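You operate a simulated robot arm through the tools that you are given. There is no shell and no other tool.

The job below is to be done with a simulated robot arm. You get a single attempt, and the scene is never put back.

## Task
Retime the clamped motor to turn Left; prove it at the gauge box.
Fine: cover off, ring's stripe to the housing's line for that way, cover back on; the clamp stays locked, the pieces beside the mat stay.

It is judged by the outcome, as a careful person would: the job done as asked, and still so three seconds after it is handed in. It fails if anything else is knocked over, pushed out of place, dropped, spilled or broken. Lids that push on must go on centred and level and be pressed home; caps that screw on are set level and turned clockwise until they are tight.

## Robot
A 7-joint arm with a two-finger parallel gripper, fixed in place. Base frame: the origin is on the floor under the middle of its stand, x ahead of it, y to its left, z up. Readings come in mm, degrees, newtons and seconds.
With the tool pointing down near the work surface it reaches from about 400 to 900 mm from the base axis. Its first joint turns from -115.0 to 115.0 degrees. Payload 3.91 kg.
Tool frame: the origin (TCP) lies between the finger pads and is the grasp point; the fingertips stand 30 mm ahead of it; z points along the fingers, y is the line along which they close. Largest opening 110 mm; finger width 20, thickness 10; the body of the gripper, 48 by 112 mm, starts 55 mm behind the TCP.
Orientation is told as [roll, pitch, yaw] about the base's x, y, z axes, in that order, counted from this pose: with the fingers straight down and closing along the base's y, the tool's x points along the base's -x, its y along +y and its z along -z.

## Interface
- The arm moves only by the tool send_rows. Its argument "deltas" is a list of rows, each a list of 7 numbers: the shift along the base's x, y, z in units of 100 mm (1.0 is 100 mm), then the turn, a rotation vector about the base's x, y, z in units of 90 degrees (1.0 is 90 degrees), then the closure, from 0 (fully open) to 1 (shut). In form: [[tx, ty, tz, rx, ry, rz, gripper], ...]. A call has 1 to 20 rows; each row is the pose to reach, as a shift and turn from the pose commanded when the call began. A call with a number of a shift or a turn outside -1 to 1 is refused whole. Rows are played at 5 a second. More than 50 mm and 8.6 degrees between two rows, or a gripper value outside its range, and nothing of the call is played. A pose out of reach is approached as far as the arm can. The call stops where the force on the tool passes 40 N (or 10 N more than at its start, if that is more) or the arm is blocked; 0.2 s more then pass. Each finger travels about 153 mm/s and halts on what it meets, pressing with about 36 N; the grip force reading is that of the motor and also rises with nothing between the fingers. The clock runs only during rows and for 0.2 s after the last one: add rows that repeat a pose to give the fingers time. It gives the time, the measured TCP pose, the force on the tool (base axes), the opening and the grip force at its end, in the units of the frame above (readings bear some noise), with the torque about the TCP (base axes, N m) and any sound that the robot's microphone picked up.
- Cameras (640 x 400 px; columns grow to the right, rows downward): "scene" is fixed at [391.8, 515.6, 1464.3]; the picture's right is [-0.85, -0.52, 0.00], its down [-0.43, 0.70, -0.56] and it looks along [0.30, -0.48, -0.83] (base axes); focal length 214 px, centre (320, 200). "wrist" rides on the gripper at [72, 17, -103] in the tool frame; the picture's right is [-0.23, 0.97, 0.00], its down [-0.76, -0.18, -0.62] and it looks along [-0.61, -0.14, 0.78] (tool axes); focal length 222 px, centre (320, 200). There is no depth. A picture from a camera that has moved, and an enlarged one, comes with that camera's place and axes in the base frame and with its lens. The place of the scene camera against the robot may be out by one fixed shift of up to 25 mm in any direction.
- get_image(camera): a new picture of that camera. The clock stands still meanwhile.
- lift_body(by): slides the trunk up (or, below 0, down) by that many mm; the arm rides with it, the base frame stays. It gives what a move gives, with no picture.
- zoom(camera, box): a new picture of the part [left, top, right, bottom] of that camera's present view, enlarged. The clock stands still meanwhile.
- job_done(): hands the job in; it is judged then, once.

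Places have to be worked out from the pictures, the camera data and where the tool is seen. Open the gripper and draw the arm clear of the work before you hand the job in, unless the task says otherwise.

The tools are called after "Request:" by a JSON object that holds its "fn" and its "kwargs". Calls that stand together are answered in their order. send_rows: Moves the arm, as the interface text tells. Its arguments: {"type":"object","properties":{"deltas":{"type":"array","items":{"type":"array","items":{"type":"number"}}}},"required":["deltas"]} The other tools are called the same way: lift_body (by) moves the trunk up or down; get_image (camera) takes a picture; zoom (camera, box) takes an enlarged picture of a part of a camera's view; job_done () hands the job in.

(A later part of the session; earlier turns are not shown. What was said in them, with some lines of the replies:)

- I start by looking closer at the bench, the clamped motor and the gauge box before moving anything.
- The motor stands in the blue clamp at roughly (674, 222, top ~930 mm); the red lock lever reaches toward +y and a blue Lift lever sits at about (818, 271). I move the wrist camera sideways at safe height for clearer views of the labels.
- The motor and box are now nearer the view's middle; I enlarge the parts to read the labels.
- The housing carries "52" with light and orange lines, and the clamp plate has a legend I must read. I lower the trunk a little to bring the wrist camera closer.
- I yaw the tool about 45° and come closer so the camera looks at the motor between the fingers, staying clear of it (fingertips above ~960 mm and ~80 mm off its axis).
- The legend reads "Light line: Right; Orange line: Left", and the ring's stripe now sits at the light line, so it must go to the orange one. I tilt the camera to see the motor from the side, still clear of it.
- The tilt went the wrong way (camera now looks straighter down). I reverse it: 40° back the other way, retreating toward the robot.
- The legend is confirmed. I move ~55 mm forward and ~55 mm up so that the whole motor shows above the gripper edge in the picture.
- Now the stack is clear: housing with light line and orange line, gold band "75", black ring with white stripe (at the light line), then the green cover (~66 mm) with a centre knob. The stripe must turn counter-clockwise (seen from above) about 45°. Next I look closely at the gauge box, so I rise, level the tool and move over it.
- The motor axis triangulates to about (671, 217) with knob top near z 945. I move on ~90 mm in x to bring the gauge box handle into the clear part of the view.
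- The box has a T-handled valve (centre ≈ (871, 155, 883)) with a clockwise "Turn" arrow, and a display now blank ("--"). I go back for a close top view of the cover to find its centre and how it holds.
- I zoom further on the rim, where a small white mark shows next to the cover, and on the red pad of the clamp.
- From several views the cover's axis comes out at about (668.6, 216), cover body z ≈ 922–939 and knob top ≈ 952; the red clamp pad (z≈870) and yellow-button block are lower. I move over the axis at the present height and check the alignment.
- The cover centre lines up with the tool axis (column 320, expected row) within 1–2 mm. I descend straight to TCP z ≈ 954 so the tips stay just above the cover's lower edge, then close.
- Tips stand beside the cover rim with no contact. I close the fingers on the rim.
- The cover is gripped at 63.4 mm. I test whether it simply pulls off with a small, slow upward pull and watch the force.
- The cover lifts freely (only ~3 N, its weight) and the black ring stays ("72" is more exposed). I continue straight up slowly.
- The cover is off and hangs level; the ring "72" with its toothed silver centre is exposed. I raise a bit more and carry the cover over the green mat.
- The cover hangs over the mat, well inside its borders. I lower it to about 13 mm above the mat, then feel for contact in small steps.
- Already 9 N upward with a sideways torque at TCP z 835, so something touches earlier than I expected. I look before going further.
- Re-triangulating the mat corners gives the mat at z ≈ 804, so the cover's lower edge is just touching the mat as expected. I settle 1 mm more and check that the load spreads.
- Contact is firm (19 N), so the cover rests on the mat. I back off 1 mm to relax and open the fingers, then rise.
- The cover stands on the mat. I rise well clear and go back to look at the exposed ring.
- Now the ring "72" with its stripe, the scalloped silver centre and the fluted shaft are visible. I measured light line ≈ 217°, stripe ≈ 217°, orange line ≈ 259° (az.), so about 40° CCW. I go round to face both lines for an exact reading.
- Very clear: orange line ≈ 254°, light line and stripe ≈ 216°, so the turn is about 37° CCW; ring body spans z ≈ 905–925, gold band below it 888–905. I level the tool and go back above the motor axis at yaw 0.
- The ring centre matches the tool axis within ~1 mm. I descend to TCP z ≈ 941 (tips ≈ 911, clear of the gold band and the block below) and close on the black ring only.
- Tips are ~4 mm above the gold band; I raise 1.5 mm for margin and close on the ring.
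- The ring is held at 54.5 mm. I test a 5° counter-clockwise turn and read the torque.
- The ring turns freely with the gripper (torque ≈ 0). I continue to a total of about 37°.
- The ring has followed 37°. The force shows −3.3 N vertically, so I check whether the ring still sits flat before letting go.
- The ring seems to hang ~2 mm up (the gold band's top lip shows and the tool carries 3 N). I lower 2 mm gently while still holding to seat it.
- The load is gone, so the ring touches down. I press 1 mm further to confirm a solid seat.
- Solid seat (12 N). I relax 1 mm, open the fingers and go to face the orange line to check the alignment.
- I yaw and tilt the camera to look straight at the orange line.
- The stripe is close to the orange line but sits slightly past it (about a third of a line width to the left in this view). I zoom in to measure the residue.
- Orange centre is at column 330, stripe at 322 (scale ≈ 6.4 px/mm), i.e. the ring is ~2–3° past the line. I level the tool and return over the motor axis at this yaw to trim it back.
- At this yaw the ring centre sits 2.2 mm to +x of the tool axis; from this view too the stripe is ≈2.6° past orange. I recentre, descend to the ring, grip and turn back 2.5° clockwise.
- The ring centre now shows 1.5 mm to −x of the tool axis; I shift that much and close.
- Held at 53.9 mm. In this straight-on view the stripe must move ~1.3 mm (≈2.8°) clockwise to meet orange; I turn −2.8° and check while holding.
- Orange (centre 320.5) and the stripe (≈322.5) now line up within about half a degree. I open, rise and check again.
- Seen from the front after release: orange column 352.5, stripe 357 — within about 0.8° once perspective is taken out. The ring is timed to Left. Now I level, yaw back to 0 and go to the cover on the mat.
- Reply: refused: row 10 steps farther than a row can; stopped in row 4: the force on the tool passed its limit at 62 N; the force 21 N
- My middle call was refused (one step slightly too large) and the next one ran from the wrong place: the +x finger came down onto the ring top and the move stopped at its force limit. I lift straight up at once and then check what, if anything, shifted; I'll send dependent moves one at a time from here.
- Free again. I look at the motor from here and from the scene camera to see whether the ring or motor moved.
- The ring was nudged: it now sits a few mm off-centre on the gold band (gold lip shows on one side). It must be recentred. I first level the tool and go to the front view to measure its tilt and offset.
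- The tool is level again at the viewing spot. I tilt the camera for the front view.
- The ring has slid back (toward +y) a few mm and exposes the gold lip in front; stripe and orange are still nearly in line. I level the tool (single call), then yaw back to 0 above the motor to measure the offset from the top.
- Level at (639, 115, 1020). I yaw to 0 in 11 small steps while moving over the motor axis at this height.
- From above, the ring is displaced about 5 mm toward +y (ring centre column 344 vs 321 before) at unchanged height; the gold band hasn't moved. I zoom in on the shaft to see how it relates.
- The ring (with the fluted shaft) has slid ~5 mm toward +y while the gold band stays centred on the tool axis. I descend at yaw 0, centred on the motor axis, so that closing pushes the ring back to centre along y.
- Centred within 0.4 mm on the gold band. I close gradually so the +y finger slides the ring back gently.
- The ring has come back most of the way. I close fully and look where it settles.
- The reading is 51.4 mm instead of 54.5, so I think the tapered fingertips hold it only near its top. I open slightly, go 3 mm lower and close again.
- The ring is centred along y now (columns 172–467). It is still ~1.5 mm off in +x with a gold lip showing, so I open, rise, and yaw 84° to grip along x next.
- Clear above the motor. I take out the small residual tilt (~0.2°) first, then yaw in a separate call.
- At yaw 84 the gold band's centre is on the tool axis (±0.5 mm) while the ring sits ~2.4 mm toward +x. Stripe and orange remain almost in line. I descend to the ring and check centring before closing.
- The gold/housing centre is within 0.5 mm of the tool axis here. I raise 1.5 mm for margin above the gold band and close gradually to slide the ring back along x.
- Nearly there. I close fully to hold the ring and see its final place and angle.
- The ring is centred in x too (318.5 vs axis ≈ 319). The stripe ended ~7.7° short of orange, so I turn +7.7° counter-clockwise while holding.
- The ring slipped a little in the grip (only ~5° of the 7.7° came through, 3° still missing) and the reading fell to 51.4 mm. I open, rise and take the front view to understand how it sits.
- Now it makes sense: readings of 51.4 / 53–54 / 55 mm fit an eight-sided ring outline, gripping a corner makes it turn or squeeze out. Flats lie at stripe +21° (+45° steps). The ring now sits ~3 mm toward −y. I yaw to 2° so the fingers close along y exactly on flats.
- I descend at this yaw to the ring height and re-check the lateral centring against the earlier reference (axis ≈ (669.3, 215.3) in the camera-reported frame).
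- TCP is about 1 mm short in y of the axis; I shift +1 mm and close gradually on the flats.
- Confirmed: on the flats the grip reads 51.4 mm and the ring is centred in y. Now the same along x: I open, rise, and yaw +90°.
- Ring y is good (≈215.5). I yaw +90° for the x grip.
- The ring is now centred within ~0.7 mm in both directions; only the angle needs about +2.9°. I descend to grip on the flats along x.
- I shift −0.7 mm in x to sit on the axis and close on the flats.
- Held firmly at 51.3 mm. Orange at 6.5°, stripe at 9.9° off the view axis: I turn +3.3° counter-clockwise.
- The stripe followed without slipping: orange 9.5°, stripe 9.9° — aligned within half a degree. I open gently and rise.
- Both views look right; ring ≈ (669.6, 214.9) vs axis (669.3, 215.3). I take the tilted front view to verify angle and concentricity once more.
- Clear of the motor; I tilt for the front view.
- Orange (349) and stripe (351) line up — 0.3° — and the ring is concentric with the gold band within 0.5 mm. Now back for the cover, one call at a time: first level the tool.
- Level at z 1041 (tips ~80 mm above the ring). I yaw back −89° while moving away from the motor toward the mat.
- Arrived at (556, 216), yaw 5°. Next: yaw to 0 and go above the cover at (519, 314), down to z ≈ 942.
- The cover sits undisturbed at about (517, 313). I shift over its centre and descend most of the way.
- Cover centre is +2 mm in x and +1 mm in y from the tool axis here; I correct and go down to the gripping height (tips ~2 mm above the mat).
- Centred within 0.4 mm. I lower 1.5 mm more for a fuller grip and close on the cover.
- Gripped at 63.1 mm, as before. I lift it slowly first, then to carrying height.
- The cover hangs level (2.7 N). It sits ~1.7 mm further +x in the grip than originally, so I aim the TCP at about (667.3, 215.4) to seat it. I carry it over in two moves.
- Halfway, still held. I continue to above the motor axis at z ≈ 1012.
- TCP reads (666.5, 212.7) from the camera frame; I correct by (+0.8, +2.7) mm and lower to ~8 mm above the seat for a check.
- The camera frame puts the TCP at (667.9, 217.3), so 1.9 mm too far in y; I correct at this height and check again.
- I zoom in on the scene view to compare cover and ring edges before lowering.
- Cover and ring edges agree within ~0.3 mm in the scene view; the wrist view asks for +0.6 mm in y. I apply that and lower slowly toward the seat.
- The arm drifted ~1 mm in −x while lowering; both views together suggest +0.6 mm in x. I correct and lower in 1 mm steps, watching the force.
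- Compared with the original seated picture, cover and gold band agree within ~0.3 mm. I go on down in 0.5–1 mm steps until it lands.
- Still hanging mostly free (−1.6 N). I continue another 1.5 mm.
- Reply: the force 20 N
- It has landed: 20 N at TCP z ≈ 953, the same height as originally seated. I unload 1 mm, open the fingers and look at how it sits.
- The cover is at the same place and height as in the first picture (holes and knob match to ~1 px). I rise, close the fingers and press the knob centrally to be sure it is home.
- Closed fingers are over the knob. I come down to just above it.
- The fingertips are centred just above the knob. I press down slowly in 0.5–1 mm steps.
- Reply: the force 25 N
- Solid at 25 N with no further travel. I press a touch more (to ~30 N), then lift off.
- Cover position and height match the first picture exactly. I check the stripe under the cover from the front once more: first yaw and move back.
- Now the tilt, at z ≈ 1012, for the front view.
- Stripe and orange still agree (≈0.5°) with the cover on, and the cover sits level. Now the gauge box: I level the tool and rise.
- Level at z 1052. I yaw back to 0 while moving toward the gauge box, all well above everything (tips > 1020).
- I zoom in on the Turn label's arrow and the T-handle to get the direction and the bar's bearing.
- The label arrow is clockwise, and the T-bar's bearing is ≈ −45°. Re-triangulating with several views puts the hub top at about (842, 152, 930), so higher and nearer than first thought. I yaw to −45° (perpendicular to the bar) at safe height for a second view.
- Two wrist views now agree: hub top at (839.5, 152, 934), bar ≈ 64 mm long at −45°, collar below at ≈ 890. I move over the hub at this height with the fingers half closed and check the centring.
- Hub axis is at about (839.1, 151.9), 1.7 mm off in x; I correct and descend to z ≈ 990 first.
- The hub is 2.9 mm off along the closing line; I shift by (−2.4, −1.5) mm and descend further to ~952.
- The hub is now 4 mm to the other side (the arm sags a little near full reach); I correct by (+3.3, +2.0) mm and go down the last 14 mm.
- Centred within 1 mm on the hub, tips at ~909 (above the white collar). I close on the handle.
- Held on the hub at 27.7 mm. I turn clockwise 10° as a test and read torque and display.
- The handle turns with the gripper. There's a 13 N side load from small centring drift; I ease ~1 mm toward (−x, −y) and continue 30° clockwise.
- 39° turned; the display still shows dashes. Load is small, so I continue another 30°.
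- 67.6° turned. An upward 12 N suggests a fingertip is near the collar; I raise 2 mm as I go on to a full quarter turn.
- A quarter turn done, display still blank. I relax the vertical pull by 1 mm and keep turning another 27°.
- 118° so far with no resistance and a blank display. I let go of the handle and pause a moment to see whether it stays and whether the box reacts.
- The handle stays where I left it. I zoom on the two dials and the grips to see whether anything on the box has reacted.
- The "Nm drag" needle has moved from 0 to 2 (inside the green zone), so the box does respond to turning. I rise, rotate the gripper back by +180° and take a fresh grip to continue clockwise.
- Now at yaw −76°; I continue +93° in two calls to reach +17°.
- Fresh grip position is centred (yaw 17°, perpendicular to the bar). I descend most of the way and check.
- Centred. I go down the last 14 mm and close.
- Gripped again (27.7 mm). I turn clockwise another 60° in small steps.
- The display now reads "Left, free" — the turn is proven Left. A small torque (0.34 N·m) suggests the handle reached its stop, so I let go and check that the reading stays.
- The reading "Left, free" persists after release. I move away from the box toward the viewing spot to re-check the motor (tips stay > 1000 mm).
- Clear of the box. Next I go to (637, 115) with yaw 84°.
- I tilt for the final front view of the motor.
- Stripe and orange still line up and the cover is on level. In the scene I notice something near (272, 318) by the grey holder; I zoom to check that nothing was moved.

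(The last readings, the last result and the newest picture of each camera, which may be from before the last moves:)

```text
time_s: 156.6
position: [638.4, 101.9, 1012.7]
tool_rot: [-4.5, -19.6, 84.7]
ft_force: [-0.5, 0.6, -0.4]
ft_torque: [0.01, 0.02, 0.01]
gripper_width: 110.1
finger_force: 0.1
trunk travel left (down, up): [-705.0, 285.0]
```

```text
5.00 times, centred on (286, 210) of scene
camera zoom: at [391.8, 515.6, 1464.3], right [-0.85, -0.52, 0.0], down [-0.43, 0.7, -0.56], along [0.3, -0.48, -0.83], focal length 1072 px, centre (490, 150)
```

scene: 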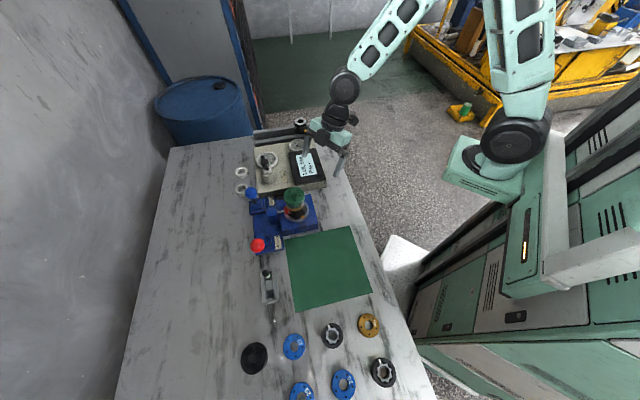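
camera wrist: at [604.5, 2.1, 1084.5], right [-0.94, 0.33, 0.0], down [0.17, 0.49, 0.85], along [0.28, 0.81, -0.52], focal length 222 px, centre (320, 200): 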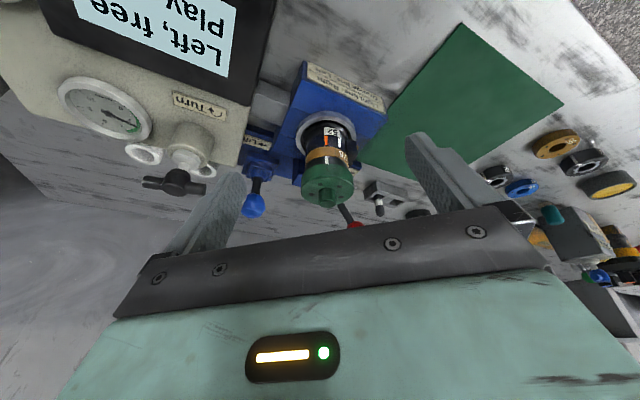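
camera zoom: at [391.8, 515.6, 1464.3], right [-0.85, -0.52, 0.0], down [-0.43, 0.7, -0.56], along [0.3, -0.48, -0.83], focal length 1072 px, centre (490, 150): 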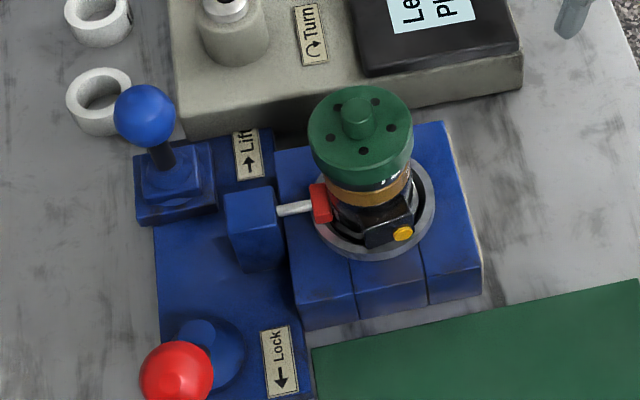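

Everything else is unchanged: loose parts, levers and holder are where they were, the lock lever is still in the locked place. I level the tool and draw the arm up and away.

Request:
{"fn": "send_rows", "kwargs": {"deltas": [[0, 0.02, 0.2, -0.07, 0.024, 0, 0], [0, 0.04, 0.5, -0.14, 0.047, 0, 0], [0, 0, 0.8, -0.21, 0.071, 0, 0], [-0.2, -0.3, 1.0, -0.21, 0.071, 0, 0], [-0.4, -0.6, 1.0, -0.21, 0.071, 0, 0], [-0.7, -0.9, 1.0, -0.21, 0.071, 0, 0]]}}

Request:
{"fn": "lift_body", "kwargs": {"by": 100}}

Request:
{"fn": "get_image", "kwargs": {"camera": "scene"}}

Request:
{"fn": "zoom", "kwargs": {"camera": "scene", "box": [230, 115, 342, 215]}}

```text
time_s: 158.0
position: [565.7, 11.8, 1112.1]
tool_rot: [0.0, 0.1, 84.1]
ft_force: [0.5, -0.2, -1.0]
ft_torque: [0.02, 0.02, 0.02]
gripper_width: 110.0
finger_force: 0.1
trunk travel left (down, up): [-705.0, 285.0]
```

```text
time_s: 159.3
position: [566.1, 10.8, 1213.0]
tool_rot: [0.1, 0.0, 84.1]
ft_force: [0.2, -0.1, -0.4]
ft_torque: [0.01, 0.01, 0.0]
gripper_width: 109.8
finger_force: 0.0
trunk travel left (down, up): [-805.0, 185.0]
```

```text
taken
```

scene: 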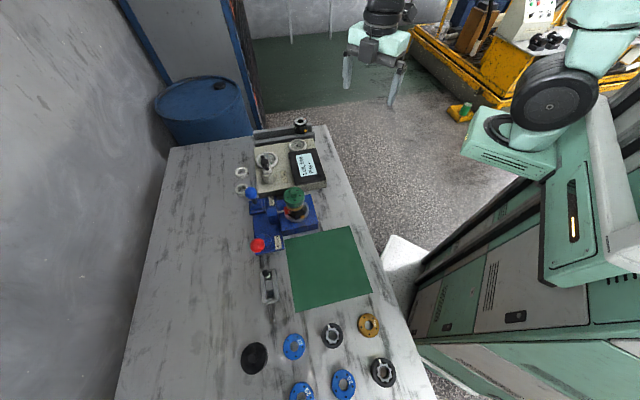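

```text
4.00 times, centred on (286, 165) of scene
camera zoom: at [391.8, 515.6, 1464.3], right [-0.85, -0.52, 0.0], down [-0.43, 0.7, -0.56], along [0.3, -0.48, -0.83], focal length 858 px, centre (456, 340)
```

zoom: 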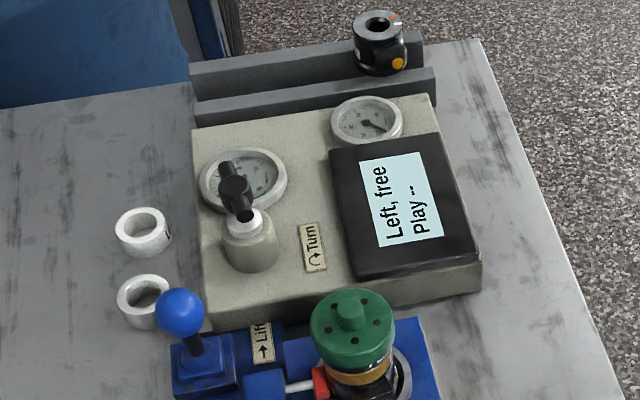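

The arm is up and clear with the gripper open. The box reads "Left, free", the cover is seated level with the stripe on the orange line, the clamp is still locked and the other pieces are in place. I hand the job in.

Request:
{"fn": "job_done", "kwargs": {}}

```text
The job is handed in.
```

The motor now turns Left. I set the ring's stripe on the orange line (about 0.5° off), put the cover back on and pressed it home. The gauge box shows "Left, free", and the reading stayed after I let go of the handle.

- **Slip along the way:** one of my moves was refused and the next ran from the wrong place. A fingertip came down on the exposed ring, peaking at 62 N, and pushed it about 5 mm off centre. I recentred and realigned it before fitting the cover. I saw no damage in the pictures.
- **Play:** the box still shows "Play --". I took the task to be about direction only, so I left the Lift lever alone.
- **Handle:** turning the gauge box handle clockwise gave the reading at about 180°. I left it there.
- **Everything else:** the clamp stayed locked, the pieces beside the mat are where they were, and the arm is clear with the gripper open.
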